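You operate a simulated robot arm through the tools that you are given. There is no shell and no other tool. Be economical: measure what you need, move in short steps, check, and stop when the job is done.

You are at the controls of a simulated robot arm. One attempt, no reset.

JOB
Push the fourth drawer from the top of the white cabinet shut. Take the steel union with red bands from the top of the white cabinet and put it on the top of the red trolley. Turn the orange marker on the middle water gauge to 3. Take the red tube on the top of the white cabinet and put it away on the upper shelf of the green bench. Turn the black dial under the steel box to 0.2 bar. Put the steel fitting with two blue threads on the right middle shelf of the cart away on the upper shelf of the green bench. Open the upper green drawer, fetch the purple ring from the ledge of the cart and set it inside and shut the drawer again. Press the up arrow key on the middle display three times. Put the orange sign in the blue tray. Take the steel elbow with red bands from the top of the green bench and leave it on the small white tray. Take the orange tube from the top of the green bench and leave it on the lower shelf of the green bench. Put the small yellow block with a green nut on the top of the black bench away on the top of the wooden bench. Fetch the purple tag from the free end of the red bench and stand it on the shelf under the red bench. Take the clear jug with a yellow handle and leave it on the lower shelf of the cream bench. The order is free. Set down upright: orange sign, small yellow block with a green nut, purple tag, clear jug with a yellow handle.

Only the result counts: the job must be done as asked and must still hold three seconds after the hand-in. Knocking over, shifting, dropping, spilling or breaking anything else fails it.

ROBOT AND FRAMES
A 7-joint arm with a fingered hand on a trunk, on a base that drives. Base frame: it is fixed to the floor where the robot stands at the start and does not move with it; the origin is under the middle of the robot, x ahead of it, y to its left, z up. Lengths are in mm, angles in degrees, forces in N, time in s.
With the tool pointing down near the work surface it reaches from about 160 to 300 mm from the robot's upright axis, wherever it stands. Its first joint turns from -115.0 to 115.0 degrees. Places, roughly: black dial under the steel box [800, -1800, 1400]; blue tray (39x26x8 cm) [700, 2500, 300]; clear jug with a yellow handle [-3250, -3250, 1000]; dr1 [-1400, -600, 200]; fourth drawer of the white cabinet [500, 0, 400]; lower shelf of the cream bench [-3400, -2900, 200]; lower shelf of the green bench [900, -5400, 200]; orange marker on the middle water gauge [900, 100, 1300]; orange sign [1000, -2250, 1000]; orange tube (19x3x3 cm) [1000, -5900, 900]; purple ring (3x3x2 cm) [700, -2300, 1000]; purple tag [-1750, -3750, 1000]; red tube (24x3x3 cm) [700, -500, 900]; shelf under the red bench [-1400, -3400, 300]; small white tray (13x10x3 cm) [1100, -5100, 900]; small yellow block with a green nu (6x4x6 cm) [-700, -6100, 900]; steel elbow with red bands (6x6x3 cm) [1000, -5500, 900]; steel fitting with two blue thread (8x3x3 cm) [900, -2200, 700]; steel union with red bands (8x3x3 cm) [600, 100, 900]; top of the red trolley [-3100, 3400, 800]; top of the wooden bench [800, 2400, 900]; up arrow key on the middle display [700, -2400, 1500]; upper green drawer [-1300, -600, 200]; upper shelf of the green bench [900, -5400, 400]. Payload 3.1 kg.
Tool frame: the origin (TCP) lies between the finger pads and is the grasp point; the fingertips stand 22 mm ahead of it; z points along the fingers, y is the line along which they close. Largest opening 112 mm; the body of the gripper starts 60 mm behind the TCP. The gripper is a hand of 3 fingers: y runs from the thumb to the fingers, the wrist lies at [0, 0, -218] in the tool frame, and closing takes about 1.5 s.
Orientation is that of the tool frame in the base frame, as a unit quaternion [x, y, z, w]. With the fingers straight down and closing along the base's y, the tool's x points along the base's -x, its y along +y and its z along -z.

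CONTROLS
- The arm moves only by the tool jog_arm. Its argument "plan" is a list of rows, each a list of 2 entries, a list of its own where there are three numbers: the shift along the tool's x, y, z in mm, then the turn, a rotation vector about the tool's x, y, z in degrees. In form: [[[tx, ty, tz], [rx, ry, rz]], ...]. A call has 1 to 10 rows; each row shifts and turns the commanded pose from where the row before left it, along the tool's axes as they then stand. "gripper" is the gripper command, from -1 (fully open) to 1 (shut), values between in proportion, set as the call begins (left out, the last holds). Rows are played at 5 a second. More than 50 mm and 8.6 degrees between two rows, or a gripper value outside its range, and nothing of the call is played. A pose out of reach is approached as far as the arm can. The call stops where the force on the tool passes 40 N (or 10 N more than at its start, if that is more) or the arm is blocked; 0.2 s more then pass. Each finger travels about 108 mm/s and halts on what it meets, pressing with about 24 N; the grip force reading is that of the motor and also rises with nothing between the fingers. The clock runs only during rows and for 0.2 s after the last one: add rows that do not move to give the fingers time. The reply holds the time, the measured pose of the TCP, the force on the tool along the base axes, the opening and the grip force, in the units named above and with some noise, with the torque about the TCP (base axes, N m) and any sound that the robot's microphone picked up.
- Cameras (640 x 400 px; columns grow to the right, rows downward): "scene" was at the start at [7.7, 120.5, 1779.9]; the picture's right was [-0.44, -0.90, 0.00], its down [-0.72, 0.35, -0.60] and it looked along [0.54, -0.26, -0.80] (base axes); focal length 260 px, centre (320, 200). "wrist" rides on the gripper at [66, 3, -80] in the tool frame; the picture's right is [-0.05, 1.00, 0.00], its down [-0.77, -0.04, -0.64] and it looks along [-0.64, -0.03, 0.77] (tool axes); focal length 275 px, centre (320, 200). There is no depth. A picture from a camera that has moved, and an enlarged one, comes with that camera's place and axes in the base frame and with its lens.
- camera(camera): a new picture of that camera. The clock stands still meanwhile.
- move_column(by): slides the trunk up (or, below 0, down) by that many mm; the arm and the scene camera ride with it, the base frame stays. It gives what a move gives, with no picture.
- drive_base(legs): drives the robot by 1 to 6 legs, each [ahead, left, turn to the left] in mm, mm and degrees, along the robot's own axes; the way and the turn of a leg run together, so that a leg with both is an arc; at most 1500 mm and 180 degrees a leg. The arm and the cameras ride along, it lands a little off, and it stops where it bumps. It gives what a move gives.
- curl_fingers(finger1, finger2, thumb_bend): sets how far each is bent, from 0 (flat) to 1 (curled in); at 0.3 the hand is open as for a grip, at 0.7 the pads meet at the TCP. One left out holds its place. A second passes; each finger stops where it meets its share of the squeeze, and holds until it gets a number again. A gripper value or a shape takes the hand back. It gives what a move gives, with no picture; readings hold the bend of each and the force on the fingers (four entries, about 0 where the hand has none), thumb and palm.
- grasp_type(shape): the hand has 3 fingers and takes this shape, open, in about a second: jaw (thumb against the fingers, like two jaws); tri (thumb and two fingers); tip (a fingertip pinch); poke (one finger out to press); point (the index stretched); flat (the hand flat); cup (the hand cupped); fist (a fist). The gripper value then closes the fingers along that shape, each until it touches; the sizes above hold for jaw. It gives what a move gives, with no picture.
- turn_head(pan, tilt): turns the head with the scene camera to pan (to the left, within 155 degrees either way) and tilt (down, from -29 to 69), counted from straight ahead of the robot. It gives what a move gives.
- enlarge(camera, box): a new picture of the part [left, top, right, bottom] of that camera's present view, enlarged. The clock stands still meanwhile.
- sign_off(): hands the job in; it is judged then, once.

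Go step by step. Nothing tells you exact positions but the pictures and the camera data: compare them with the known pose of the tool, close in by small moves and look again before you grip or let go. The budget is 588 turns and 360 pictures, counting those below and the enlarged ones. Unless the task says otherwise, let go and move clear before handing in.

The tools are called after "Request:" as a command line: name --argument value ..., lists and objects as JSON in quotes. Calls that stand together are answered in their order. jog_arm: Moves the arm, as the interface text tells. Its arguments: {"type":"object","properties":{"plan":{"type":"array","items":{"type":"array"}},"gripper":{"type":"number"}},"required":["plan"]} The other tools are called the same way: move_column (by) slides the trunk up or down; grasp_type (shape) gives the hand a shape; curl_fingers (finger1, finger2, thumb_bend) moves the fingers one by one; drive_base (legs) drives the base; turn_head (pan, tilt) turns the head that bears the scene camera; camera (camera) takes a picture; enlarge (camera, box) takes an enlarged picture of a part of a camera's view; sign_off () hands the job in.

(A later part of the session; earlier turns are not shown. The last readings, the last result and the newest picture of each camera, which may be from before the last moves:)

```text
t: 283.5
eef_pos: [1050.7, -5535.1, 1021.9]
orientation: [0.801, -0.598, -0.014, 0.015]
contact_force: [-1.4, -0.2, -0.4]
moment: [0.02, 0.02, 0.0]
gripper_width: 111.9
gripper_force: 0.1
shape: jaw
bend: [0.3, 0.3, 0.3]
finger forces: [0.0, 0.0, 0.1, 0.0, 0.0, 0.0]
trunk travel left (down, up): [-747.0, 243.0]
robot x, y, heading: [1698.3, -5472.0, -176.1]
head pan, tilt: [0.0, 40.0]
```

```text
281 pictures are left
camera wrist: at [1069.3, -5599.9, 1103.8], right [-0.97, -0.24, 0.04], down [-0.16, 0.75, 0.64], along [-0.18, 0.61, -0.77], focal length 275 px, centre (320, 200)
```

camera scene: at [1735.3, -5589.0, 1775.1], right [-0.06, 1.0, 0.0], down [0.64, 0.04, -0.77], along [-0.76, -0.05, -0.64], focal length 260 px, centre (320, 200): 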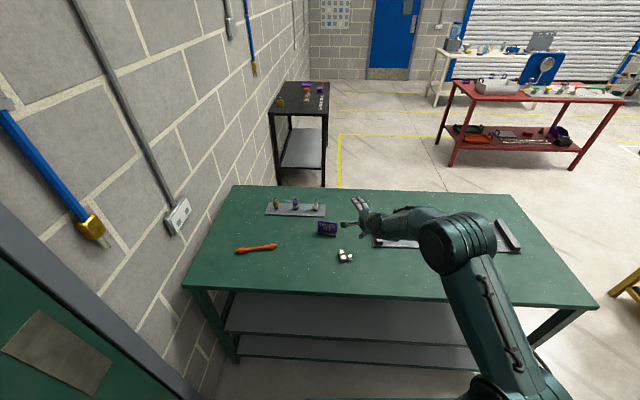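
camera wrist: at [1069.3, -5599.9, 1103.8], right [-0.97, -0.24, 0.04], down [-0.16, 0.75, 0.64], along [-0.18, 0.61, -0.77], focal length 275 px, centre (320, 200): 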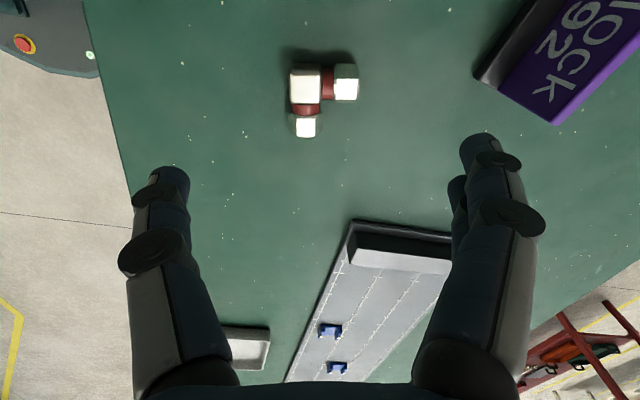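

The elbow lies square to the hand; I'll grip it across its 60 mm width. I centre and descend carefully.

Request:
jog_arm --plan '[[[10, 8, 25], [0, 0, 0]], [[0, 0, 25], [0, 0, 0]], [[0, 0, 25], [0, 0, 0]]]'

Request:
camera --camera "wrist"

```text
t: 284.3
eef_pos: [1042.0, -5548.3, 946.0]
orientation: [0.8, -0.599, -0.014, 0.014]
contact_force: [0.1, -0.7, 0.2]
moment: [-0.01, 0.01, 0.01]
gripper_width: 111.8
gripper_force: 0.2
shape: jaw
bend: [0.3, 0.3, 0.3]
finger forces: [0.0, 0.0, 0.0, 0.1, 0.1, 0.1]
trunk travel left (down, up): [-747.0, 243.0]
robot x, y, heading: [1698.2, -5468.7, -176.1]
head pan, tilt: [0.0, 40.0]
```

```text
280 pictures are left
camera wrist: at [1061.0, -5612.7, 1028.0], right [-0.97, -0.24, 0.04], down [-0.16, 0.75, 0.64], along [-0.18, 0.61, -0.77], focal length 275 px, centre (320, 200)
```

wrist: 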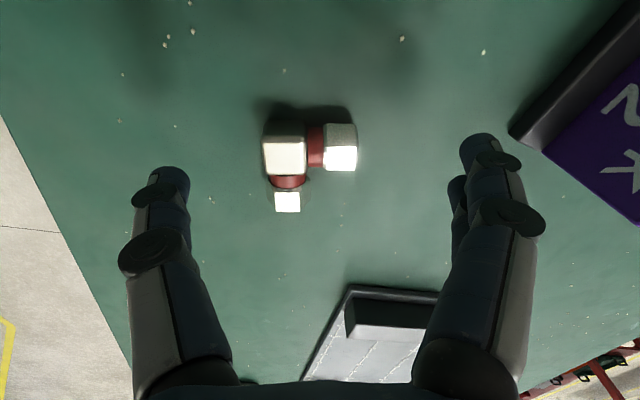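

Centred within 3 mm; the table top is near z≈890. I descend to about z=924 and close.

Request:
jog_arm --plan '[[[-2, -4, 10], [0, 0, 0]], [[0, 0, 8], [0, 0, 0]], [[0, 0, 4], [0, 0, 0]]]'

Request:
jog_arm --plan '[[[0, 0, 0], [0, 0, 0]], [[0, 0, 0], [0, 0, 0]], [[0, 0, 0], [0, 0, 0]], [[0, 0, 0], [0, 0, 0]], [[0, 0, 0], [0, 0, 0]], [[0, 0, 0], [0, 0, 0]], [[0, 0, 0], [0, 0, 0]], [[0, 0, 0], [0, 0, 0]]]' --gripper 1

Request:
camera --camera "wrist"

```text
t: 285.1
eef_pos: [1047.4, -5544.9, 925.9]
orientation: [0.801, -0.598, -0.013, 0.015]
contact_force: [-0.5, -0.3, 0.3]
moment: [-0.06, 0.01, 0.02]
gripper_width: 112.0
gripper_force: 0.0
shape: jaw
bend: [0.3, 0.3, 0.3]
finger forces: [0.1, 0.1, 0.1, 0.0, 0.0, 0.0]
trunk travel left (down, up): [-747.0, 243.0]
robot x, y, heading: [1696.8, -5468.7, -176.4]
head pan, tilt: [0.0, 40.0]
```

```text
t: 286.9
eef_pos: [1048.9, -5545.8, 926.5]
orientation: [0.8, -0.599, -0.015, 0.016]
contact_force: [0.6, 0.3, 9.1]
moment: [-0.11, 0.07, -0.01]
gripper_width: 10.1
gripper_force: 24.2
shape: jaw
bend: [0.58, 0.77, 0.7]
finger forces: [23.5, 0.0, 0.0, 0.1, 18.9, 0.0]
trunk travel left (down, up): [-747.0, 243.0]
robot x, y, heading: [1696.5, -5468.4, -176.1]
head pan, tilt: [0.0, 40.0]
```

```text
279 pictures are left
camera wrist: at [1065.9, -5609.6, 1008.6], right [-0.97, -0.24, 0.04], down [-0.16, 0.75, 0.64], along [-0.18, 0.61, -0.77], focal length 275 px, centre (320, 200)
```

wrist: 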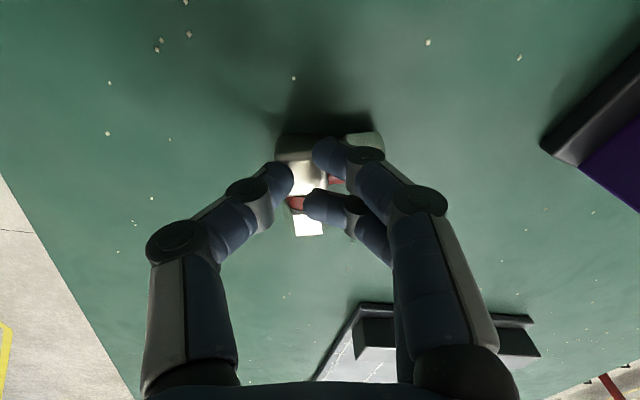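

It is gripped by thumb and one finger, the other hooked into the inner corner. I lift gently and check.

Request:
jog_arm --plan '[[[0, 0, -8], [0, 0, 0]], [[0, 0, -8], [0, 0, 0]], [[0, 0, 0], [0, 0, 0]]]'

Request:
camera --camera "wrist"

```text
t: 287.7
eef_pos: [1046.3, -5544.9, 941.6]
orientation: [0.8, -0.599, -0.014, 0.015]
contact_force: [-0.3, 0.5, -0.5]
moment: [-0.02, -0.01, -0.01]
gripper_width: 7.6
gripper_force: 23.7
shape: jaw
bend: [0.51, 0.77, 0.7]
finger forces: [16.8, 0.0, 0.0, 0.1, 15.7, 0.0]
trunk travel left (down, up): [-747.0, 243.0]
robot x, y, heading: [1697.1, -5470.4, -176.1]
head pan, tilt: [0.0, 40.0]
```

```text
278 pictures are left
camera wrist: at [1063.8, -5609.7, 1023.3], right [-0.97, -0.24, 0.04], down [-0.16, 0.75, 0.64], along [-0.18, 0.61, -0.77], focal length 275 px, centre (320, 200)
```

wrist: 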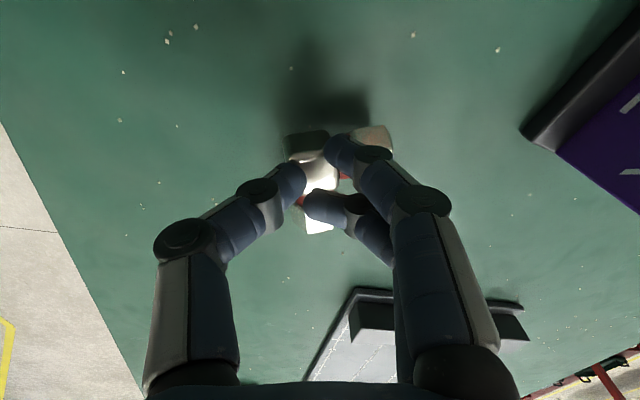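

Held. I raise it and carry it over to the white tray.

Request:
move_column --by 120

Request:
drive_base --legs '[[-64, -434, 0]]'

Request:
camera --camera "wrist"

```text
t: 289.2
eef_pos: [1046.7, -5545.2, 1061.6]
orientation: [0.801, -0.598, -0.014, 0.015]
contact_force: [-0.7, 0.4, -2.0]
moment: [-0.01, 0.02, -0.02]
gripper_width: 7.3
gripper_force: 24.0
shape: jaw
bend: [0.51, 0.77, 0.7]
finger forces: [16.9, 0.1, 0.0, 0.1, 15.6, 0.0]
trunk travel left (down, up): [-867.0, 123.0]
robot x, y, heading: [1698.0, -5470.9, -176.3]
head pan, tilt: [0.0, 40.0]
```

```text
t: 291.9
eef_pos: [1079.6, -5114.5, 1062.7]
orientation: [0.802, -0.597, -0.014, 0.015]
contact_force: [0.3, 0.4, -1.1]
moment: [-0.02, -0.02, 0.0]
gripper_width: 7.3
gripper_force: 23.9
shape: jaw
bend: [0.51, 0.77, 0.7]
finger forces: [17.0, 0.1, 0.0, 0.0, 15.7, 0.0]
trunk travel left (down, up): [-867.0, 123.0]
robot x, y, heading: [1733.6, -5034.1, -175.8]
head pan, tilt: [0.0, 40.0]
```

```text
277 pictures are left
camera wrist: at [1098.0, -5178.9, 1143.5], right [-0.97, -0.24, 0.04], down [-0.16, 0.75, 0.64], along [-0.19, 0.61, -0.77], focal length 275 px, centre (320, 200)
```

wrist: 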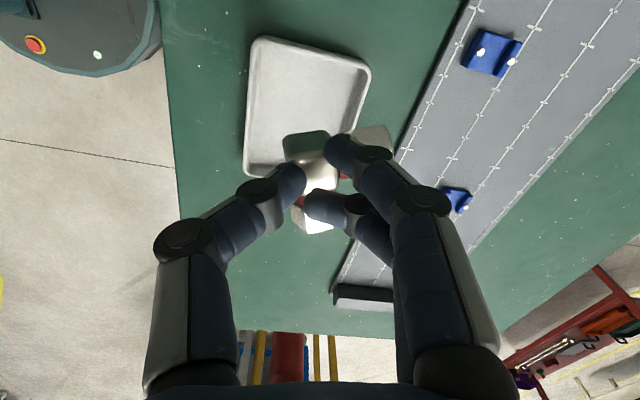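

The tray centre is about 28 mm further; I shift the hand over it and lower.

Request:
jog_arm --plan '[[[-25, -12, 0], [0, 0, 0]], [[0, 0, 0], [0, 0, 0]]]'

Request:
move_column --by -90

Request:
camera --camera "wrist"

```text
t: 292.5
eef_pos: [1084.0, -5085.8, 1060.9]
orientation: [0.802, -0.597, -0.015, 0.014]
contact_force: [-0.2, 0.1, -1.2]
moment: [0.0, -0.02, 0.01]
gripper_width: 7.1
gripper_force: 24.5
shape: jaw
bend: [0.51, 0.77, 0.7]
finger forces: [16.8, 0.1, 0.1, 0.0, 15.8, 0.0]
trunk travel left (down, up): [-867.0, 123.0]
robot x, y, heading: [1730.2, -5032.5, -175.5]
head pan, tilt: [0.0, 40.0]
```

```text
t: 293.8
eef_pos: [1085.5, -5083.9, 972.2]
orientation: [0.803, -0.596, -0.015, 0.015]
contact_force: [0.1, -0.4, -0.6]
moment: [0.01, 0.01, 0.03]
gripper_width: 7.1
gripper_force: 24.5
shape: jaw
bend: [0.51, 0.77, 0.7]
finger forces: [17.0, 0.1, 0.0, 0.0, 15.7, 0.1]
trunk travel left (down, up): [-777.0, 213.0]
robot x, y, heading: [1731.3, -5036.2, -175.9]
head pan, tilt: [0.0, 40.0]
```

```text
276 pictures are left
camera wrist: at [1103.3, -5149.8, 1053.4], right [-0.97, -0.24, 0.04], down [-0.16, 0.75, 0.64], along [-0.19, 0.61, -0.77], focal length 275 px, centre (320, 200)
```

wrist: 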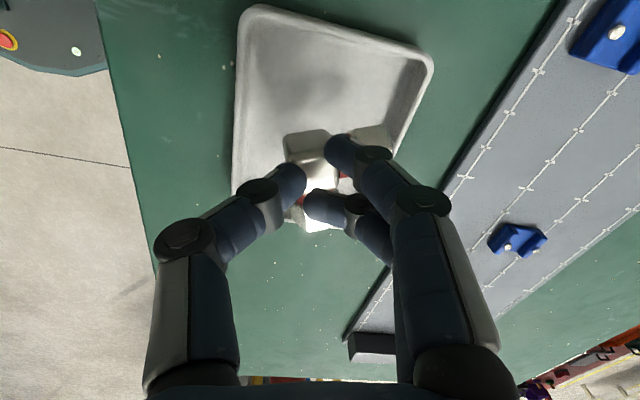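

Slight trim, then lower until contact.

Request:
jog_arm --plan '[[[7, 3, 0], [0, 0, 0]], [[0, 0, 10], [0, 0, 0]], [[0, 0, 8], [0, 0, 0]], [[0, 0, 4], [0, 0, 0]]]'

Request:
camera --camera "wrist"

```text
t: 294.8
eef_pos: [1082.0, -5093.6, 949.7]
orientation: [0.803, -0.596, -0.014, 0.015]
contact_force: [1.2, 0.9, -0.5]
moment: [-0.05, -0.01, -0.01]
gripper_width: 7.2
gripper_force: 24.1
shape: jaw
bend: [0.51, 0.77, 0.7]
finger forces: [16.8, 0.1, 0.1, 0.0, 15.6, 0.0]
trunk travel left (down, up): [-777.0, 213.0]
robot x, y, heading: [1732.5, -5030.7, -176.0]
head pan, tilt: [0.0, 40.0]
```

```text
275 pictures are left
camera wrist: at [1100.9, -5157.6, 1031.2], right [-0.97, -0.24, 0.04], down [-0.16, 0.75, 0.64], along [-0.19, 0.61, -0.77], focal length 275 px, centre (320, 200)
```

wrist: 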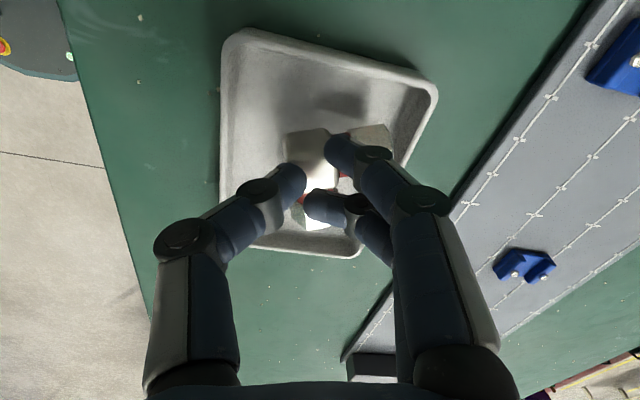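

Well inside the tray. Lowering further in 4 mm steps.

Request:
jog_arm --plan '[[[0, 0, 4], [0, 0, 0]], [[0, 0, 4], [0, 0, 0]], [[0, 0, 3], [0, 0, 0]], [[0, 0, 0], [0, 0, 0]]]'

```text
t: 295.8
eef_pos: [1081.4, -5092.7, 938.3]
orientation: [0.803, -0.596, -0.014, 0.014]
contact_force: [-0.1, -0.5, 1.2]
moment: [-0.05, 0.05, 0.04]
gripper_width: 7.1
gripper_force: 23.8
shape: jaw
bend: [0.51, 0.77, 0.7]
finger forces: [16.8, 0.0, 0.1, 0.0, 15.6, 0.0]
trunk travel left (down, up): [-777.0, 213.0]
robot x, y, heading: [1730.6, -5033.7, -175.7]
head pan, tilt: [0.0, 40.0]
```

Request:
jog_arm --plan '[[[0, 0, 3], [0, 0, 0]], [[0, 0, 2], [0, 0, 0]], [[0, 0, 0], [0, 0, 0]]]'

Request:
camera --camera "wrist"

```text
t: 296.6
eef_pos: [1082.3, -5093.8, 933.7]
orientation: [0.803, -0.596, -0.014, 0.015]
contact_force: [-0.1, 0.7, -0.2]
moment: [0.02, -0.05, 0.0]
gripper_width: 5.1
gripper_force: 24.2
shape: jaw
bend: [0.64, 0.77, 0.74]
finger forces: [0.0, 0.0, 0.0, 0.0, 0.0, 0.0]
trunk travel left (down, up): [-777.0, 213.0]
robot x, y, heading: [1729.8, -5035.6, -175.8]
head pan, tilt: [0.0, 40.0]
```

```text
274 pictures are left
camera wrist: at [1101.0, -5157.9, 1015.1], right [-0.97, -0.24, 0.04], down [-0.16, 0.75, 0.64], along [-0.19, 0.61, -0.77], focal length 275 px, centre (320, 200)
```

wrist: 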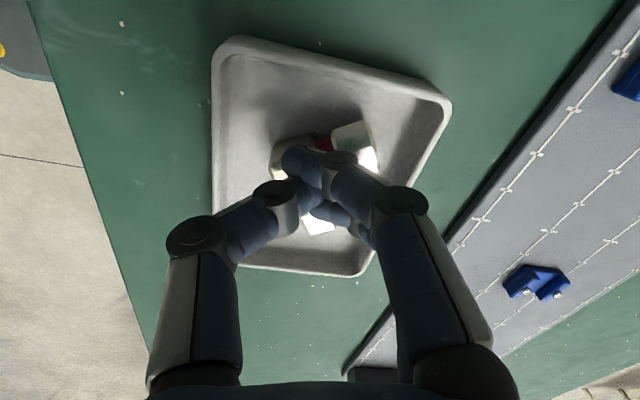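

The elbow slipped out of the grip onto the tray floor. I lift straight off and look.

Request:
jog_arm --plan '[[[0, 0, -10], [0, 0, 0]], [[0, 0, -20], [0, 0, 0]], [[0, 0, -30], [0, 0, 0]], [[0, 0, -40], [0, 0, 0]]]'

Request:
camera --camera "wrist"

```text
t: 297.6
eef_pos: [1082.5, -5093.4, 1035.3]
orientation: [0.803, -0.596, -0.014, 0.014]
contact_force: [-0.1, 0.1, -0.4]
moment: [0.0, 0.01, 0.01]
gripper_width: 5.2
gripper_force: 23.6
shape: jaw
bend: [0.64, 0.77, 0.74]
finger forces: [0.0, 0.0, 0.0, 0.0, 0.1, 0.0]
trunk travel left (down, up): [-777.0, 213.0]
robot x, y, heading: [1731.8, -5036.6, -175.7]
head pan, tilt: [0.0, 40.0]
```

```text
273 pictures are left
camera wrist: at [1102.2, -5158.2, 1116.5], right [-0.97, -0.24, 0.04], down [-0.16, 0.75, 0.64], along [-0.19, 0.61, -0.77], focal length 275 px, centre (320, 200)
```

wrist: 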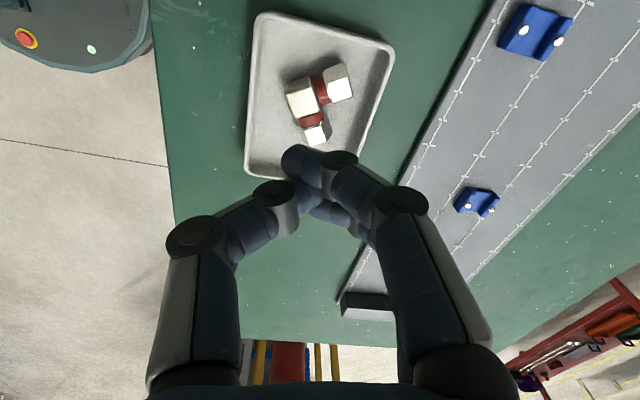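

The elbow sits in the tray. Next the orange tube: I move left along the bench to above it.

Request:
drive_base --legs '[[10, 800, 0]]'

Request:
jog_arm --plan '[[[0, 0, 0], [0, 0, 0]], [[0, 0, 0], [0, 0, 0]], [[0, 0, 0], [0, 0, 0]], [[0, 0, 0], [0, 0, 0]]]' --gripper -1

Request:
camera --camera "wrist"

Request:
camera --camera "scene"

```text
t: 301.9
eef_pos: [1138.7, -5910.4, 1034.4]
orientation: [0.807, -0.59, -0.014, 0.014]
contact_force: [-0.1, 0.4, 0.2]
moment: [-0.01, 0.03, -0.03]
gripper_width: 5.3
gripper_force: 24.0
shape: jaw
bend: [0.64, 0.77, 0.74]
finger forces: [0.1, 0.0, 0.0, 0.0, 0.0, 0.1]
trunk travel left (down, up): [-777.0, 213.0]
robot x, y, heading: [1787.2, -5846.9, -174.8]
head pan, tilt: [0.0, 40.0]
```

```text
t: 302.9
eef_pos: [1138.2, -5910.4, 1033.8]
orientation: [0.807, -0.59, -0.014, 0.015]
contact_force: [0.0, -0.3, -0.6]
moment: [0.03, 0.01, -0.02]
gripper_width: 111.9
gripper_force: 0.0
shape: jaw
bend: [0.3, 0.3, 0.3]
finger forces: [0.1, 0.0, 0.0, 0.0, 0.1, 0.1]
trunk travel left (down, up): [-777.0, 213.0]
robot x, y, heading: [1783.6, -5847.4, -175.0]
head pan, tilt: [0.0, 40.0]
```

```text
272 pictures are left
camera wrist: at [1158.7, -5975.4, 1116.0], right [-0.97, -0.26, 0.04], down [-0.17, 0.75, 0.64], along [-0.2, 0.61, -0.77], focal length 275 px, centre (320, 200)
```

wrist: 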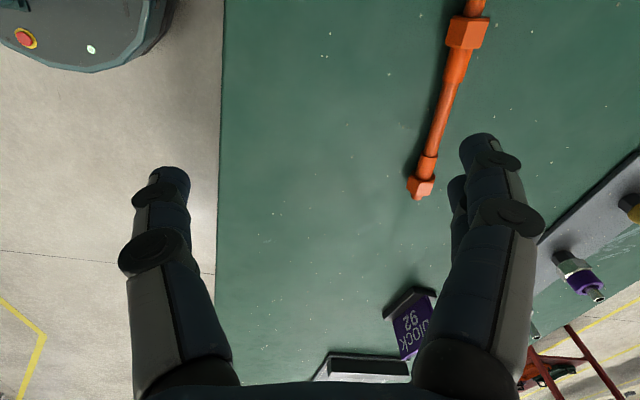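

```text
271 pictures are left
camera scene: at [1774.7, -5998.1, 1655.1], right [-0.09, 1.0, 0.0], down [0.64, 0.06, -0.77], along [-0.76, -0.07, -0.64], focal length 260 px, centre (320, 200)
```

scene: 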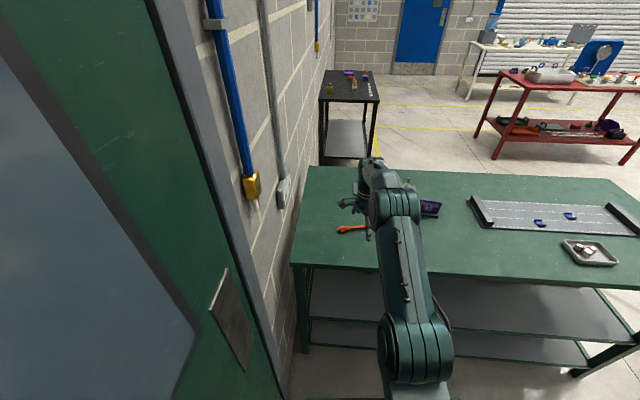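

The tube is already parallel to my hand; I drive 104 mm in and trim sideways, then descend.

Request:
drive_base --legs '[[104, 18, 0]]'

Request:
jog_arm --plan '[[[0, 0, 30], [0, 0, 0]], [[0, 0, 30], [0, 0, 0]]]'

Request:
camera --camera "wrist"

```text
t: 304.0
eef_pos: [1040.4, -5937.4, 1033.9]
orientation: [0.807, -0.59, -0.014, 0.015]
contact_force: [-0.1, 0.0, -0.1]
moment: [0.01, 0.0, -0.04]
gripper_width: 112.1
gripper_force: 0.0
shape: jaw
bend: [0.3, 0.3, 0.3]
finger forces: [0.0, 0.0, 0.0, 0.1, 0.0, 0.2]
trunk travel left (down, up): [-777.0, 213.0]
robot x, y, heading: [1683.8, -5872.3, -175.2]
head pan, tilt: [0.0, 40.0]
```

```text
t: 304.6
eef_pos: [1039.2, -5937.4, 973.9]
orientation: [0.807, -0.591, -0.014, 0.015]
contact_force: [1.1, -0.2, -0.6]
moment: [0.01, -0.03, 0.01]
gripper_width: 112.2
gripper_force: 0.1
shape: jaw
bend: [0.3, 0.3, 0.3]
finger forces: [0.0, 0.1, 0.0, 0.0, 0.1, 0.0]
trunk travel left (down, up): [-777.0, 213.0]
robot x, y, heading: [1691.1, -5872.5, -175.1]
head pan, tilt: [0.0, 40.0]
```

```text
270 pictures are left
camera wrist: at [1057.4, -6001.7, 1054.5], right [-0.97, -0.26, 0.04], down [-0.17, 0.75, 0.64], along [-0.19, 0.61, -0.77], focal length 275 px, centre (320, 200)
```

wrist: 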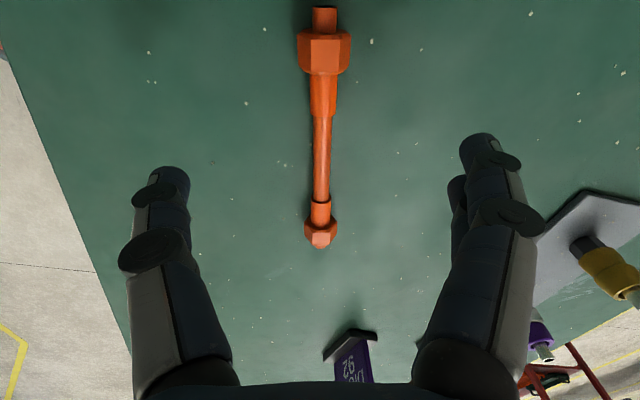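

I trim 6 mm, descend to z≈927 and close.

Request:
jog_arm --plan '[[[0, 6, 25], [0, 0, 0]], [[0, 0, 15], [0, 0, 0]], [[0, 0, 7], [0, 0, 0]]]'

Request:
jog_arm --plan '[[[0, 0, 0], [0, 0, 0]], [[0, 0, 0], [0, 0, 0]], [[0, 0, 0], [0, 0, 0]], [[0, 0, 0], [0, 0, 0]], [[0, 0, 0], [0, 0, 0]], [[0, 0, 0], [0, 0, 0]], [[0, 0, 0], [0, 0, 0]], [[0, 0, 0], [0, 0, 0]]]' --gripper 1

Request:
camera --camera "wrist"

```text
t: 305.4
eef_pos: [1029.3, -5939.1, 927.5]
orientation: [0.806, -0.591, -0.015, 0.015]
contact_force: [-0.7, -0.7, -0.8]
moment: [0.01, -0.01, 0.03]
gripper_width: 111.9
gripper_force: 0.1
shape: jaw
bend: [0.3, 0.3, 0.3]
finger forces: [0.0, 0.1, 0.0, 0.1, 0.2, 0.0]
trunk travel left (down, up): [-777.0, 213.0]
robot x, y, heading: [1688.1, -5870.5, -174.6]
head pan, tilt: [0.0, 40.0]
```

```text
t: 307.2
eef_pos: [1030.7, -5939.9, 927.4]
orientation: [0.807, -0.59, -0.014, 0.015]
contact_force: [0.2, 0.4, 0.6]
moment: [0.01, -0.02, 0.05]
gripper_width: 0.2
gripper_force: 23.8
shape: jaw
bend: [0.66, 0.66, 0.74]
finger forces: [0.1, 0.0, 0.0, 0.0, 0.0, 0.0]
trunk travel left (down, up): [-777.0, 213.0]
robot x, y, heading: [1685.5, -5869.2, -175.1]
head pan, tilt: [0.0, 40.0]
```

```text
269 pictures are left
camera wrist: at [1049.1, -6004.3, 1009.2], right [-0.97, -0.26, 0.04], down [-0.17, 0.75, 0.64], along [-0.19, 0.61, -0.77], focal length 275 px, centre (320, 200)
```

wrist: 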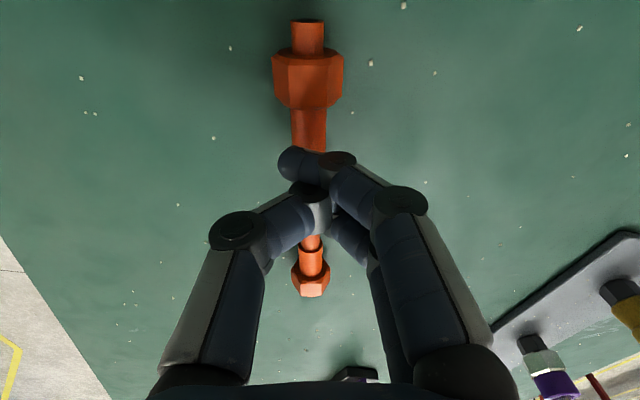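

The fingers closed above the tube: I open, go 9 mm lower and close again.

Request:
jog_arm --plan '[[[0, -3, 0], [0, 0, 0]], [[0, 0, 0], [0, 0, 0]], [[0, 0, 0], [0, 0, 0]], [[0, 0, 0], [0, 0, 0]], [[0, 0, 0], [0, 0, 0]], [[0, 0, 5], [0, 0, 0]], [[0, 0, 3], [0, 0, 0]], [[0, 0, 2], [0, 0, 0]]]' --gripper -1

Request:
jog_arm --plan '[[[0, 0, 0], [0, 0, 0]], [[0, 0, 0], [0, 0, 0]], [[0, 0, 0], [0, 0, 0]], [[0, 0, 0], [0, 0, 0]], [[0, 0, 0], [0, 0, 0]], [[0, 0, 0], [0, 0, 0]], [[0, 0, 0], [0, 0, 0]], [[0, 0, 0], [0, 0, 0]]]' --gripper 1

Request:
camera --camera "wrist"

```text
t: 309.0
eef_pos: [1030.5, -5939.1, 917.9]
orientation: [0.807, -0.59, -0.014, 0.015]
contact_force: [0.0, 0.0, -0.4]
moment: [-0.01, -0.06, -0.01]
gripper_width: 112.0
gripper_force: 0.1
shape: jaw
bend: [0.3, 0.3, 0.3]
finger forces: [0.0, 0.0, 0.0, 0.1, 0.1, 0.0]
trunk travel left (down, up): [-777.0, 213.0]
robot x, y, heading: [1685.2, -5868.8, -174.9]
head pan, tilt: [0.0, 40.0]
```

```text
t: 310.8
eef_pos: [1031.2, -5938.6, 917.9]
orientation: [0.807, -0.59, -0.015, 0.015]
contact_force: [0.3, 0.3, 0.6]
moment: [0.0, 0.02, -0.02]
gripper_width: 0.1
gripper_force: 24.1
shape: jaw
bend: [0.67, 0.67, 0.74]
finger forces: [0.0, 0.0, 0.1, 0.0, 0.0, 0.0]
trunk travel left (down, up): [-777.0, 213.0]
robot x, y, heading: [1689.5, -5872.8, -174.9]
head pan, tilt: [0.0, 40.0]
```

```text
268 pictures are left
camera wrist: at [1050.9, -6002.9, 999.9], right [-0.97, -0.26, 0.04], down [-0.17, 0.75, 0.64], along [-0.2, 0.61, -0.77], focal length 275 px, centre (320, 200)
```

wrist: 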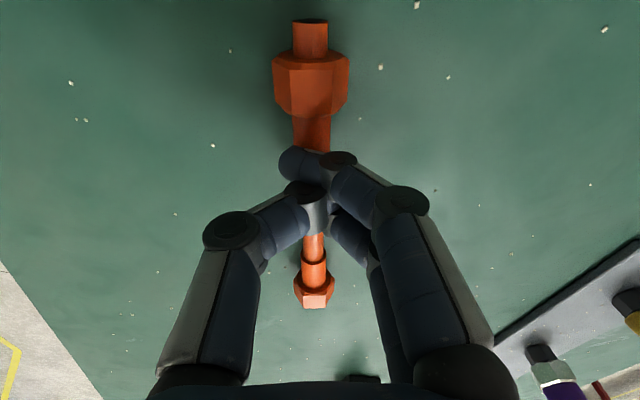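

Still above it; another 9 mm lower.

Request:
jog_arm --plan '[[[0, 0, 0], [0, 0, 0]], [[0, 0, 0], [0, 0, 0]], [[0, 0, 0], [0, 0, 0]], [[0, 0, 0], [0, 0, 0]], [[0, 0, 0], [0, 0, 0]], [[0, 0, 4], [0, 0, 0]], [[0, 0, 3], [0, 0, 0]], [[0, 0, 2], [0, 0, 0]]]' --gripper -1

Request:
jog_arm --plan '[[[0, 0, 0], [0, 0, 0]], [[0, 0, 0], [0, 0, 0]], [[0, 0, 0], [0, 0, 0]], [[0, 0, 0], [0, 0, 0]], [[0, 0, 0], [0, 0, 0]], [[0, 0, 0], [0, 0, 0]], [[0, 0, 0], [0, 0, 0]], [[0, 0, 0], [0, 0, 0]]]' --gripper 1

Request:
camera --camera "wrist"

```text
t: 312.6
eef_pos: [1033.2, -5938.8, 909.5]
orientation: [0.807, -0.59, -0.014, 0.015]
contact_force: [0.5, 0.0, -0.1]
moment: [0.02, 0.02, 0.0]
gripper_width: 111.9
gripper_force: 0.1
shape: jaw
bend: [0.3, 0.3, 0.3]
finger forces: [0.1, 0.0, 0.0, 0.0, 0.1, 0.1]
trunk travel left (down, up): [-777.0, 213.0]
robot x, y, heading: [1684.4, -5868.9, -175.1]
head pan, tilt: [0.0, 40.0]
```

```text
t: 314.4
eef_pos: [1032.2, -5939.1, 909.2]
orientation: [0.807, -0.59, -0.015, 0.015]
contact_force: [0.1, 1.3, 0.5]
moment: [-0.02, -0.01, 0.0]
gripper_width: 0.0
gripper_force: 23.9
shape: jaw
bend: [0.66, 0.66, 0.74]
finger forces: [0.0, 0.1, 0.0, 0.0, 0.0, 0.0]
trunk travel left (down, up): [-777.0, 213.0]
robot x, y, heading: [1686.7, -5866.8, -174.8]
head pan, tilt: [0.0, 40.0]
```

```text
267 pictures are left
camera wrist: at [1051.9, -6003.2, 990.9], right [-0.97, -0.26, 0.04], down [-0.17, 0.75, 0.64], along [-0.19, 0.61, -0.77], focal length 275 px, centre (320, 200)
```

wrist: 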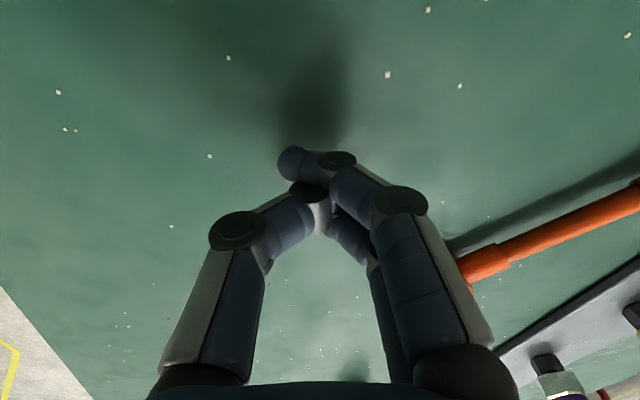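

The tube was squeezed out sideways toward the grey plate. I raise the hand and look.

Request:
move_column --by 150

Request:
camera --camera "wrist"

Request:
enlarge --camera "scene" --box '[280, 180, 480, 305]'

```text
t: 316.2
eef_pos: [1032.3, -5940.0, 1059.6]
orientation: [0.806, -0.591, -0.014, 0.015]
contact_force: [-0.5, -1.0, 0.2]
moment: [0.03, 0.0, 0.03]
gripper_width: 0.1
gripper_force: 23.6
shape: jaw
bend: [0.66, 0.66, 0.74]
finger forces: [0.0, 0.0, 0.0, 0.0, 0.0, 0.0]
trunk travel left (down, up): [-927.0, 63.0]
robot x, y, heading: [1688.6, -5868.4, -174.9]
head pan, tilt: [0.0, 40.0]
```

```text
266 pictures are left
camera wrist: at [1051.9, -6003.2, 1140.8], right [-0.97, -0.26, 0.04], down [-0.17, 0.75, 0.64], along [-0.19, 0.61, -0.77], focal length 275 px, centre (320, 200)
```

wrist: 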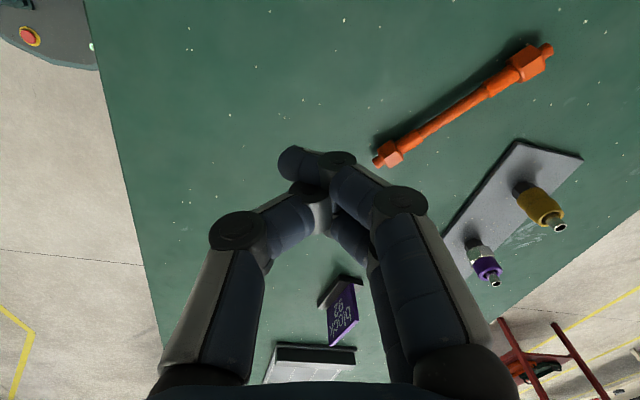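

```text
3.20 times, centred on (380, 242) of scene
camera zoom: at [1675.7, -6025.1, 1805.0], right [-0.09, 1.0, 0.0], down [0.64, 0.06, -0.77], along [-0.76, -0.07, -0.64], focal length 834 px, centre (128, 64)
```

zoom: 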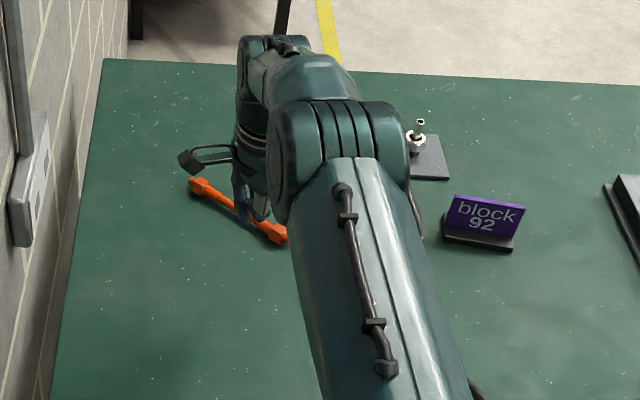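

Nothing else was touched; the tube now lies near (882,-5935) at an angle, and the table is lower than I thought (z≈860). I turn the hand 50° to match and drive in 128 mm.

Request:
jog_arm --plan '[[[0, 0, 0], [0, 0, 8.4]], [[0, 0, 0], [0, 0, 8.4]], [[0, 0, 0], [0, 0, 8.4]], [[0, 0, 0], [0, 0, 8.4]], [[0, 0, 0], [0, 0, 8.4]], [[0, 0, 0], [0, 0, 8.4]]]' --gripper -1

Request:
drive_base --legs '[[140, 0, 0]]'

Request:
camera --camera "wrist"

```text
t: 317.6
eef_pos: [1032.9, -5939.6, 1059.0]
orientation: [-0.478, 0.878, 0.006, -0.019]
contact_force: [-0.5, 0.4, -0.3]
moment: [-0.02, -0.03, 0.01]
gripper_width: 112.0
gripper_force: 0.0
shape: jaw
bend: [0.3, 0.3, 0.3]
finger forces: [0.0, 0.0, 0.0, 0.0, 0.1, 0.0]
trunk travel left (down, up): [-927.0, 63.0]
robot x, y, heading: [1688.2, -5869.4, -175.2]
head pan, tilt: [0.0, 40.0]
```

```text
t: 318.9
eef_pos: [893.5, -5951.0, 1060.9]
orientation: [-0.478, 0.878, 0.007, -0.02]
contact_force: [-0.4, 0.1, 1.0]
moment: [0.02, 0.03, 0.01]
gripper_width: 112.2
gripper_force: 0.1
shape: jaw
bend: [0.3, 0.3, 0.3]
finger forces: [0.0, 0.0, 0.0, 0.0, 0.0, 0.0]
trunk travel left (down, up): [-927.0, 63.0]
robot x, y, heading: [1545.3, -5883.7, -175.1]
head pan, tilt: [0.0, 40.0]
```

```text
264 pictures are left
camera wrist: at [858.3, -6005.1, 1144.1], right [-0.81, 0.58, 0.03], down [0.47, 0.63, 0.61], along [0.34, 0.51, -0.79], focal length 275 px, centre (320, 200)
```

wrist: 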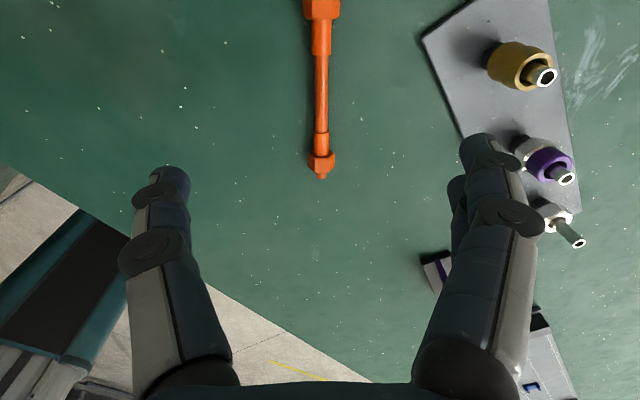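

Aligned well. I lower most of the way and check.

Request:
jog_arm --plan '[[[-12, 3, 0], [0, 0, 0]]]'

Request:
move_column --by -145

Request:
camera --camera "wrist"

```text
t: 319.3
eef_pos: [897.2, -5938.8, 1060.4]
orientation: [-0.477, 0.878, 0.007, -0.019]
contact_force: [-0.4, -0.3, 0.1]
moment: [-0.04, 0.01, -0.01]
gripper_width: 111.7
gripper_force: 0.1
shape: jaw
bend: [0.3, 0.3, 0.3]
finger forces: [0.0, 0.0, 0.0, 0.0, 0.1, 0.0]
trunk travel left (down, up): [-927.0, 63.0]
robot x, y, heading: [1546.0, -5884.1, -174.9]
head pan, tilt: [0.0, 40.0]
```

```text
t: 321.0
eef_pos: [897.2, -5938.9, 915.1]
orientation: [-0.478, 0.878, 0.006, -0.019]
contact_force: [-0.1, 0.8, -0.5]
moment: [0.0, 0.0, -0.01]
gripper_width: 112.2
gripper_force: 0.0
shape: jaw
bend: [0.3, 0.3, 0.3]
finger forces: [0.0, 0.0, 0.0, 0.0, 0.0, 0.0]
trunk travel left (down, up): [-782.0, 208.0]
robot x, y, heading: [1547.5, -5883.2, -175.0]
head pan, tilt: [0.0, 40.0]
```

```text
263 pictures are left
camera wrist: at [860.6, -5992.9, 998.9], right [-0.81, 0.58, 0.03], down [0.47, 0.63, 0.61], along [0.34, 0.51, -0.79], focal length 275 px, centre (320, 200)
```

wrist: 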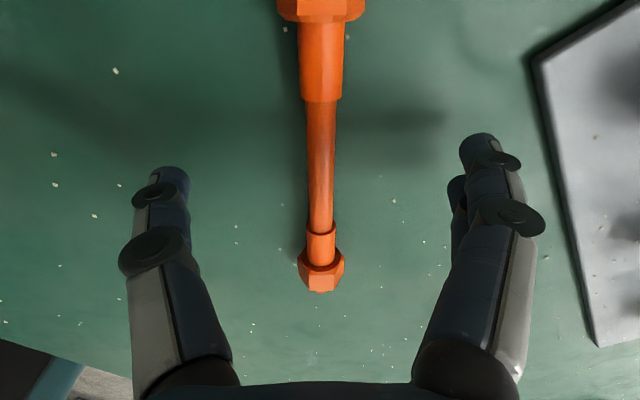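

Centred. Descending in small steps to z≈893.

Request:
jog_arm --plan '[[[0, 0, 8], [0, 0, 0]], [[0, 0, 6], [0, 0, 0]], [[0, 0, 5], [0, 0, 0]], [[0, 0, 3], [0, 0, 0]]]'

Request:
camera --camera "wrist"

```text
t: 322.0
eef_pos: [891.1, -5936.3, 899.7]
orientation: [-0.475, 0.879, 0.01, -0.027]
contact_force: [-0.8, 4.2, 17.0]
moment: [-0.56, -0.98, 0.21]
gripper_width: 112.1
gripper_force: 0.1
shape: jaw
bend: [0.3, 0.3, 0.27]
finger forces: [0.0, 0.4, 0.0, 0.0, 16.8, 0.0]
trunk travel left (down, up): [-782.0, 208.0]
robot x, y, heading: [1545.2, -5886.7, -175.0]
head pan, tilt: [0.0, 40.0]
stopped in row 4: the force on the tool passed its limit at 45 N (the readings are from after the stop); the commanded pose is now the measured one
```

```text
262 pictures are left
camera wrist: at [856.7, -5989.4, 983.9], right [-0.81, 0.59, 0.04], down [0.49, 0.63, 0.6], along [0.33, 0.51, -0.8], focal length 275 px, centre (320, 200)
```

wrist: 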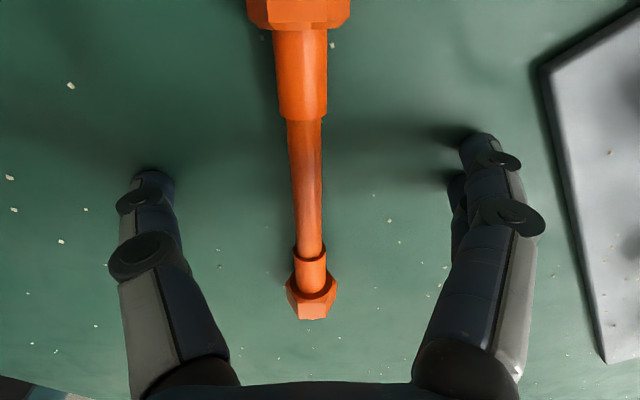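

The thumb touched, so the table is near z≈876. I raise slightly, pre-close around the tube, then lower and close.

Request:
jog_arm --plan '[[[0, -5, -14], [0, 0, 0]], [[0, 0, 0], [0, 0, 0]]]'

Request:
jog_arm --plan '[[[0, 0, 0], [0, 0, 0]], [[0, 0, 0], [0, 0, 0]], [[0, 0, 0], [0, 0, 0]], [[0, 0, 0], [0, 0, 0]], [[0, 0, 0], [0, 0, 0]]]' --gripper 0.4

Request:
camera --camera "wrist"

```text
t: 322.6
eef_pos: [896.7, -5939.3, 910.5]
orientation: [-0.477, 0.878, 0.009, -0.026]
contact_force: [0.3, -1.1, 0.0]
moment: [0.02, -0.02, -0.01]
gripper_width: 112.2
gripper_force: 0.1
shape: jaw
bend: [0.3, 0.3, 0.3]
finger forces: [0.0, 0.0, 0.0, 0.0, 0.0, 0.1]
trunk travel left (down, up): [-782.0, 208.0]
robot x, y, heading: [1548.2, -5882.7, -175.2]
head pan, tilt: [0.0, 40.0]
```

```text
t: 323.8
eef_pos: [897.7, -5939.3, 910.8]
orientation: [-0.477, 0.878, 0.009, -0.024]
contact_force: [0.2, -0.6, 0.3]
moment: [-0.01, 0.0, 0.0]
gripper_width: 34.0
gripper_force: 0.1
shape: jaw
bend: [0.73, 0.73, 0.7]
finger forces: [0.1, 0.1, 0.1, 0.0, 0.0, 0.0]
trunk travel left (down, up): [-782.0, 208.0]
robot x, y, heading: [1545.2, -5881.0, -175.0]
head pan, tilt: [0.0, 40.0]
```

```text
261 pictures are left
camera wrist: at [861.7, -5994.0, 994.7], right [-0.81, 0.58, 0.04], down [0.48, 0.63, 0.61], along [0.33, 0.51, -0.79], focal length 275 px, centre (320, 200)
```

wrist: 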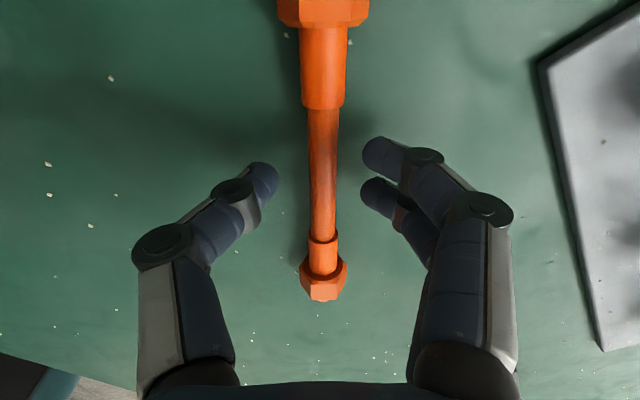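

Straddling the tube. Lowering to light contact, then closing.

Request:
jog_arm --plan '[[[0, 0, 4], [0, 0, 0]], [[0, 0, 3], [0, 0, 0]], [[0, 0, 0], [0, 0, 0]]]'

Request:
jog_arm --plan '[[[0, 0, 0], [0, 0, 0]], [[0, 0, 0], [0, 0, 0]], [[0, 0, 0], [0, 0, 0]], [[0, 0, 0], [0, 0, 0]], [[0, 0, 0], [0, 0, 0]], [[0, 0, 0], [0, 0, 0]]]' --gripper 1

Request:
camera --camera "wrist"

```text
t: 324.6
eef_pos: [896.5, -5939.7, 904.0]
orientation: [-0.477, 0.878, 0.01, -0.025]
contact_force: [-0.3, -0.8, 0.6]
moment: [-0.02, 0.0, 0.0]
gripper_width: 34.3
gripper_force: 0.1
shape: jaw
bend: [0.73, 0.73, 0.7]
finger forces: [0.0, 0.0, 0.0, 0.0, 0.3, 0.0]
trunk travel left (down, up): [-782.0, 208.0]
robot x, y, heading: [1546.6, -5880.9, -175.0]
head pan, tilt: [0.0, 40.0]
```

```text
t: 326.0
eef_pos: [897.5, -5940.2, 904.7]
orientation: [-0.477, 0.879, 0.01, -0.025]
contact_force: [-0.7, -0.2, -2.0]
moment: [0.03, 0.0, 0.01]
gripper_width: 5.3
gripper_force: 23.9
shape: jaw
bend: [0.71, 0.71, 0.71]
finger forces: [10.1, 9.5, 0.1, 0.0, 20.1, 0.1]
trunk travel left (down, up): [-782.0, 208.0]
robot x, y, heading: [1547.2, -5883.1, -175.2]
head pan, tilt: [0.0, 40.0]
```

```text
260 pictures are left
camera wrist: at [861.9, -5993.9, 988.3], right [-0.81, 0.58, 0.04], down [0.48, 0.63, 0.61], along [0.33, 0.51, -0.79], focal length 275 px, centre (320, 200)
```

wrist: 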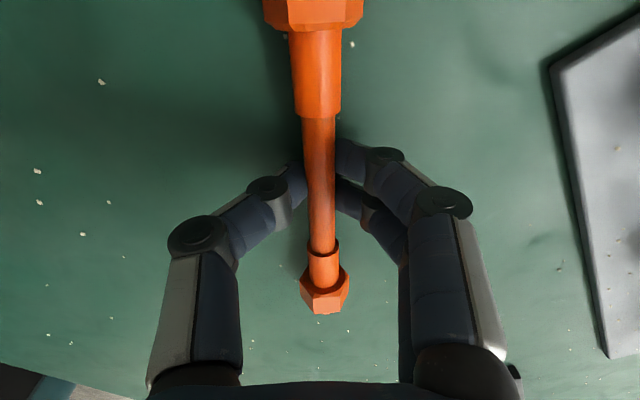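

Firm grip. I lift, back away from the bench, straighten the hand and tilt it forward for the lower shelf.

Request:
move_column --by 150

Request:
drive_base --legs '[[-450, -250, -5]]'

Request:
jog_arm --plan '[[[0, 0, 0], [0, 0, -8]], [[0, 0, 0], [0, 0, -8]], [[0, 0, 0], [0, 0, -8]], [[0, 0, 0], [0, 0, -8]], [[0, 0, 0], [0, 0, -8]]]'

Request:
jog_arm --plan '[[[0, 0, 0], [-8.5, 0, 0]], [[0, 0, 0], [-8.5, 0, 0]], [[0, 0, 0], [-8.5, 0, 0]], [[0, 0, 0], [-8.5, 0, 0]], [[0, 0, 0], [-8.5, 0, 0]], [[0, 0, 0], [-8.5, 0, 0]], [[0, 0, 0], [-8.5, 0, 0]]]'

Request:
move_column --by -400

Request:
move_column --by -350

Request:
camera --camera "scene"

Request:
camera --camera "wrist"

```text
t: 327.7
eef_pos: [897.2, -5939.2, 1053.7]
orientation: [-0.477, 0.878, 0.009, -0.025]
contact_force: [-0.1, -0.3, -1.5]
moment: [0.0, -0.01, 0.0]
gripper_width: 5.0
gripper_force: 24.3
shape: jaw
bend: [0.71, 0.71, 0.71]
finger forces: [10.0, 9.5, 0.0, 0.0, 20.0, 0.0]
trunk travel left (down, up): [-932.0, 58.0]
robot x, y, heading: [1547.4, -5884.8, -175.1]
head pan, tilt: [0.0, 40.0]
```

```text
t: 330.7
eef_pos: [1324.7, -5610.3, 1054.5]
orientation: [-0.429, 0.903, 0.01, -0.025]
contact_force: [0.1, 1.0, -0.6]
moment: [0.01, -0.01, -0.04]
gripper_width: 5.3
gripper_force: 24.3
shape: jaw
bend: [0.71, 0.71, 0.71]
finger forces: [9.9, 9.4, 0.0, 0.0, 19.9, 0.1]
trunk travel left (down, up): [-932.0, 58.0]
robot x, y, heading: [1980.6, -5622.6, 178.8]
head pan, tilt: [0.0, 40.0]
```

```text
t: 331.9
eef_pos: [1327.5, -5608.7, 1053.1]
orientation: [0.713, -0.7, -0.018, 0.02]
contact_force: [-0.2, 0.6, -1.4]
moment: [-0.01, -0.05, 0.02]
gripper_width: 5.1
gripper_force: 23.9
shape: jaw
bend: [0.71, 0.71, 0.71]
finger forces: [10.0, 9.5, 0.0, 0.1, 19.9, 0.0]
trunk travel left (down, up): [-932.0, 58.0]
robot x, y, heading: [1977.5, -5622.6, 178.9]
head pan, tilt: [0.0, 40.0]
```

```text
t: 333.5
eef_pos: [1326.9, -5609.8, 1053.0]
orientation: [0.609, -0.6, -0.363, 0.371]
contact_force: [0.0, 0.6, -1.9]
moment: [-0.02, -0.01, -0.01]
gripper_width: 4.9
gripper_force: 23.8
shape: jaw
bend: [0.71, 0.71, 0.71]
finger forces: [8.7, 8.2, 0.0, 0.0, 18.7, 0.0]
trunk travel left (down, up): [-932.0, 58.0]
robot x, y, heading: [1977.5, -5621.7, 179.0]
head pan, tilt: [0.0, 40.0]
```

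```text
t: 337.3
eef_pos: [1326.7, -5609.5, 654.4]
orientation: [0.609, -0.6, -0.364, 0.371]
contact_force: [0.6, -0.5, -1.1]
moment: [-0.02, 0.04, 0.03]
gripper_width: 1.1
gripper_force: 23.2
shape: jaw
bend: [0.73, 0.73, 0.76]
finger forces: [0.1, 0.0, 0.0, 0.0, 1.0, 0.0]
trunk travel left (down, up): [-532.0, 458.0]
robot x, y, heading: [1979.2, -5621.3, 178.8]
head pan, tilt: [0.0, 40.0]
```

```text
t: 340.7
eef_pos: [1327.8, -5610.7, 304.2]
orientation: [0.608, -0.6, -0.364, 0.372]
contact_force: [0.3, 0.1, 0.1]
moment: [0.0, 0.01, -0.01]
gripper_width: 1.0
gripper_force: 23.7
shape: jaw
bend: [0.73, 0.73, 0.76]
finger forces: [0.0, 0.0, 0.0, 0.0, 0.0, 0.0]
trunk travel left (down, up): [-182.0, 808.0]
robot x, y, heading: [1979.9, -5625.3, 178.8]
head pan, tilt: [0.0, 40.0]
```

```text
259 pictures are left
camera scene: at [1951.2, -5773.7, 1060.1], right [0.02, 1.0, 0.0], down [0.64, -0.01, -0.77], along [-0.77, 0.02, -0.64], focal length 260 px, centre (320, 200)
```

scene: 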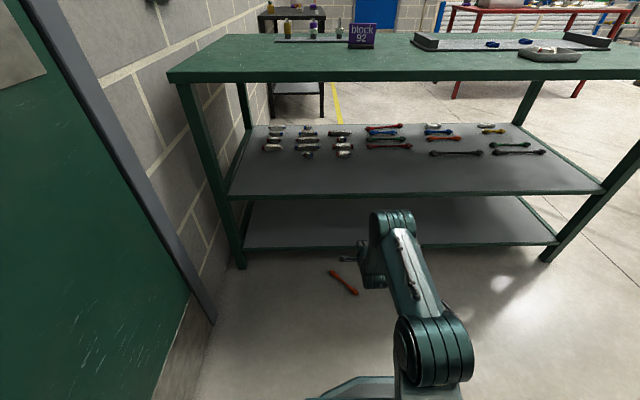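

```text
258 pictures are left
camera wrist: at [1397.5, -5676.0, 345.0], right [-0.46, 0.04, 0.89], down [0.57, 0.78, 0.26], along [-0.68, 0.62, -0.38], focal length 275 px, centre (320, 200)
```

wrist: 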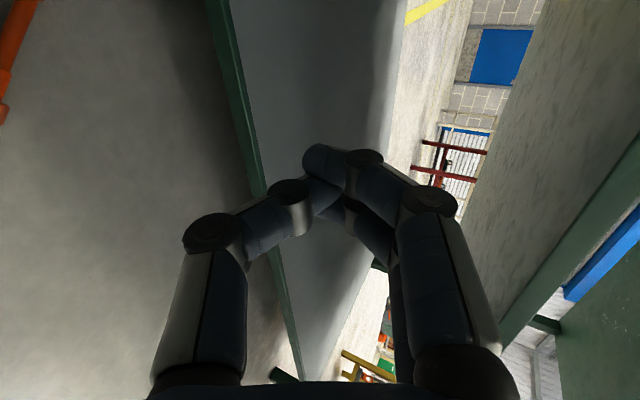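

The tube slipped out while the trunk moved and lies on the floor near (1284,-5648), intact. I turn the hand down, align with it and fetch it from the floor.

Request:
jog_arm --plan '[[[0, 0, 0], [8.5, 0, 0]], [[0, 0, 0], [8.5, 0, 0]], [[0, 0, 0], [8.5, 0, 0]], [[0, 0, 0], [8.5, 0, 0]], [[0, 0, 0], [8.5, 0, 0]], [[0, 0, 0], [8.5, 0, 0]], [[0, 0, 0], [8.5, 0, 0]]]' --gripper -1

Request:
jog_arm --plan '[[[0, 0, 0], [0, 0, 7.8]], [[0, 0, 0], [0, 0, 7.8]], [[0, 0, 0], [0, 0, 7.8]], [[0, 0, 0], [0, 0, 7.8]], [[0, 0, 0], [0, 0, 7.8]], [[0, 0, 0], [0, 0, 7.8]]]'

Request:
camera --camera "wrist"

```text
t: 342.3
eef_pos: [1326.4, -5610.3, 302.2]
orientation: [0.712, -0.702, -0.018, 0.019]
contact_force: [0.5, -0.2, -0.7]
moment: [-0.01, 0.05, 0.01]
gripper_width: 112.2
gripper_force: 0.0
shape: jaw
bend: [0.3, 0.3, 0.3]
finger forces: [0.1, 0.0, 0.1, 0.1, 0.0, 0.0]
trunk travel left (down, up): [-182.0, 808.0]
robot x, y, heading: [1983.4, -5621.5, 178.8]
head pan, tilt: [0.0, 40.0]
```

```text
t: 343.7
eef_pos: [1328.0, -5610.5, 303.3]
orientation: [-0.374, 0.927, 0.009, -0.025]
contact_force: [1.2, -0.9, 0.0]
moment: [0.0, 0.0, 0.01]
gripper_width: 111.8
gripper_force: 0.0
shape: jaw
bend: [0.3, 0.3, 0.3]
finger forces: [0.0, 0.0, 0.0, 0.1, 0.1, 0.1]
trunk travel left (down, up): [-182.0, 808.0]
robot x, y, heading: [1979.9, -5619.6, 179.1]
head pan, tilt: [0.0, 40.0]
```

```text
257 pictures are left
camera wrist: at [1281.3, -5654.7, 388.5], right [-0.66, 0.75, 0.03], down [0.61, 0.51, 0.6], along [0.44, 0.42, -0.8], focal length 275 px, centre (320, 200)
```

wrist: 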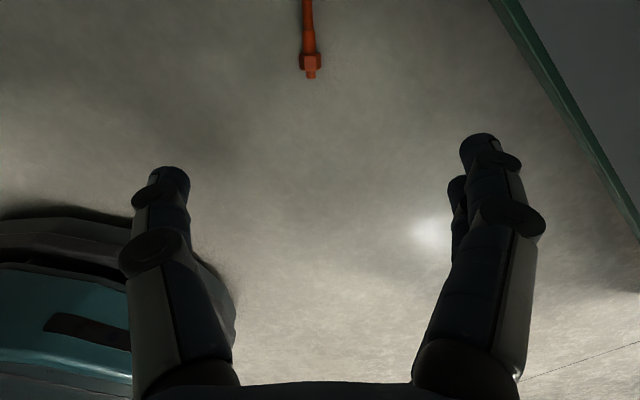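

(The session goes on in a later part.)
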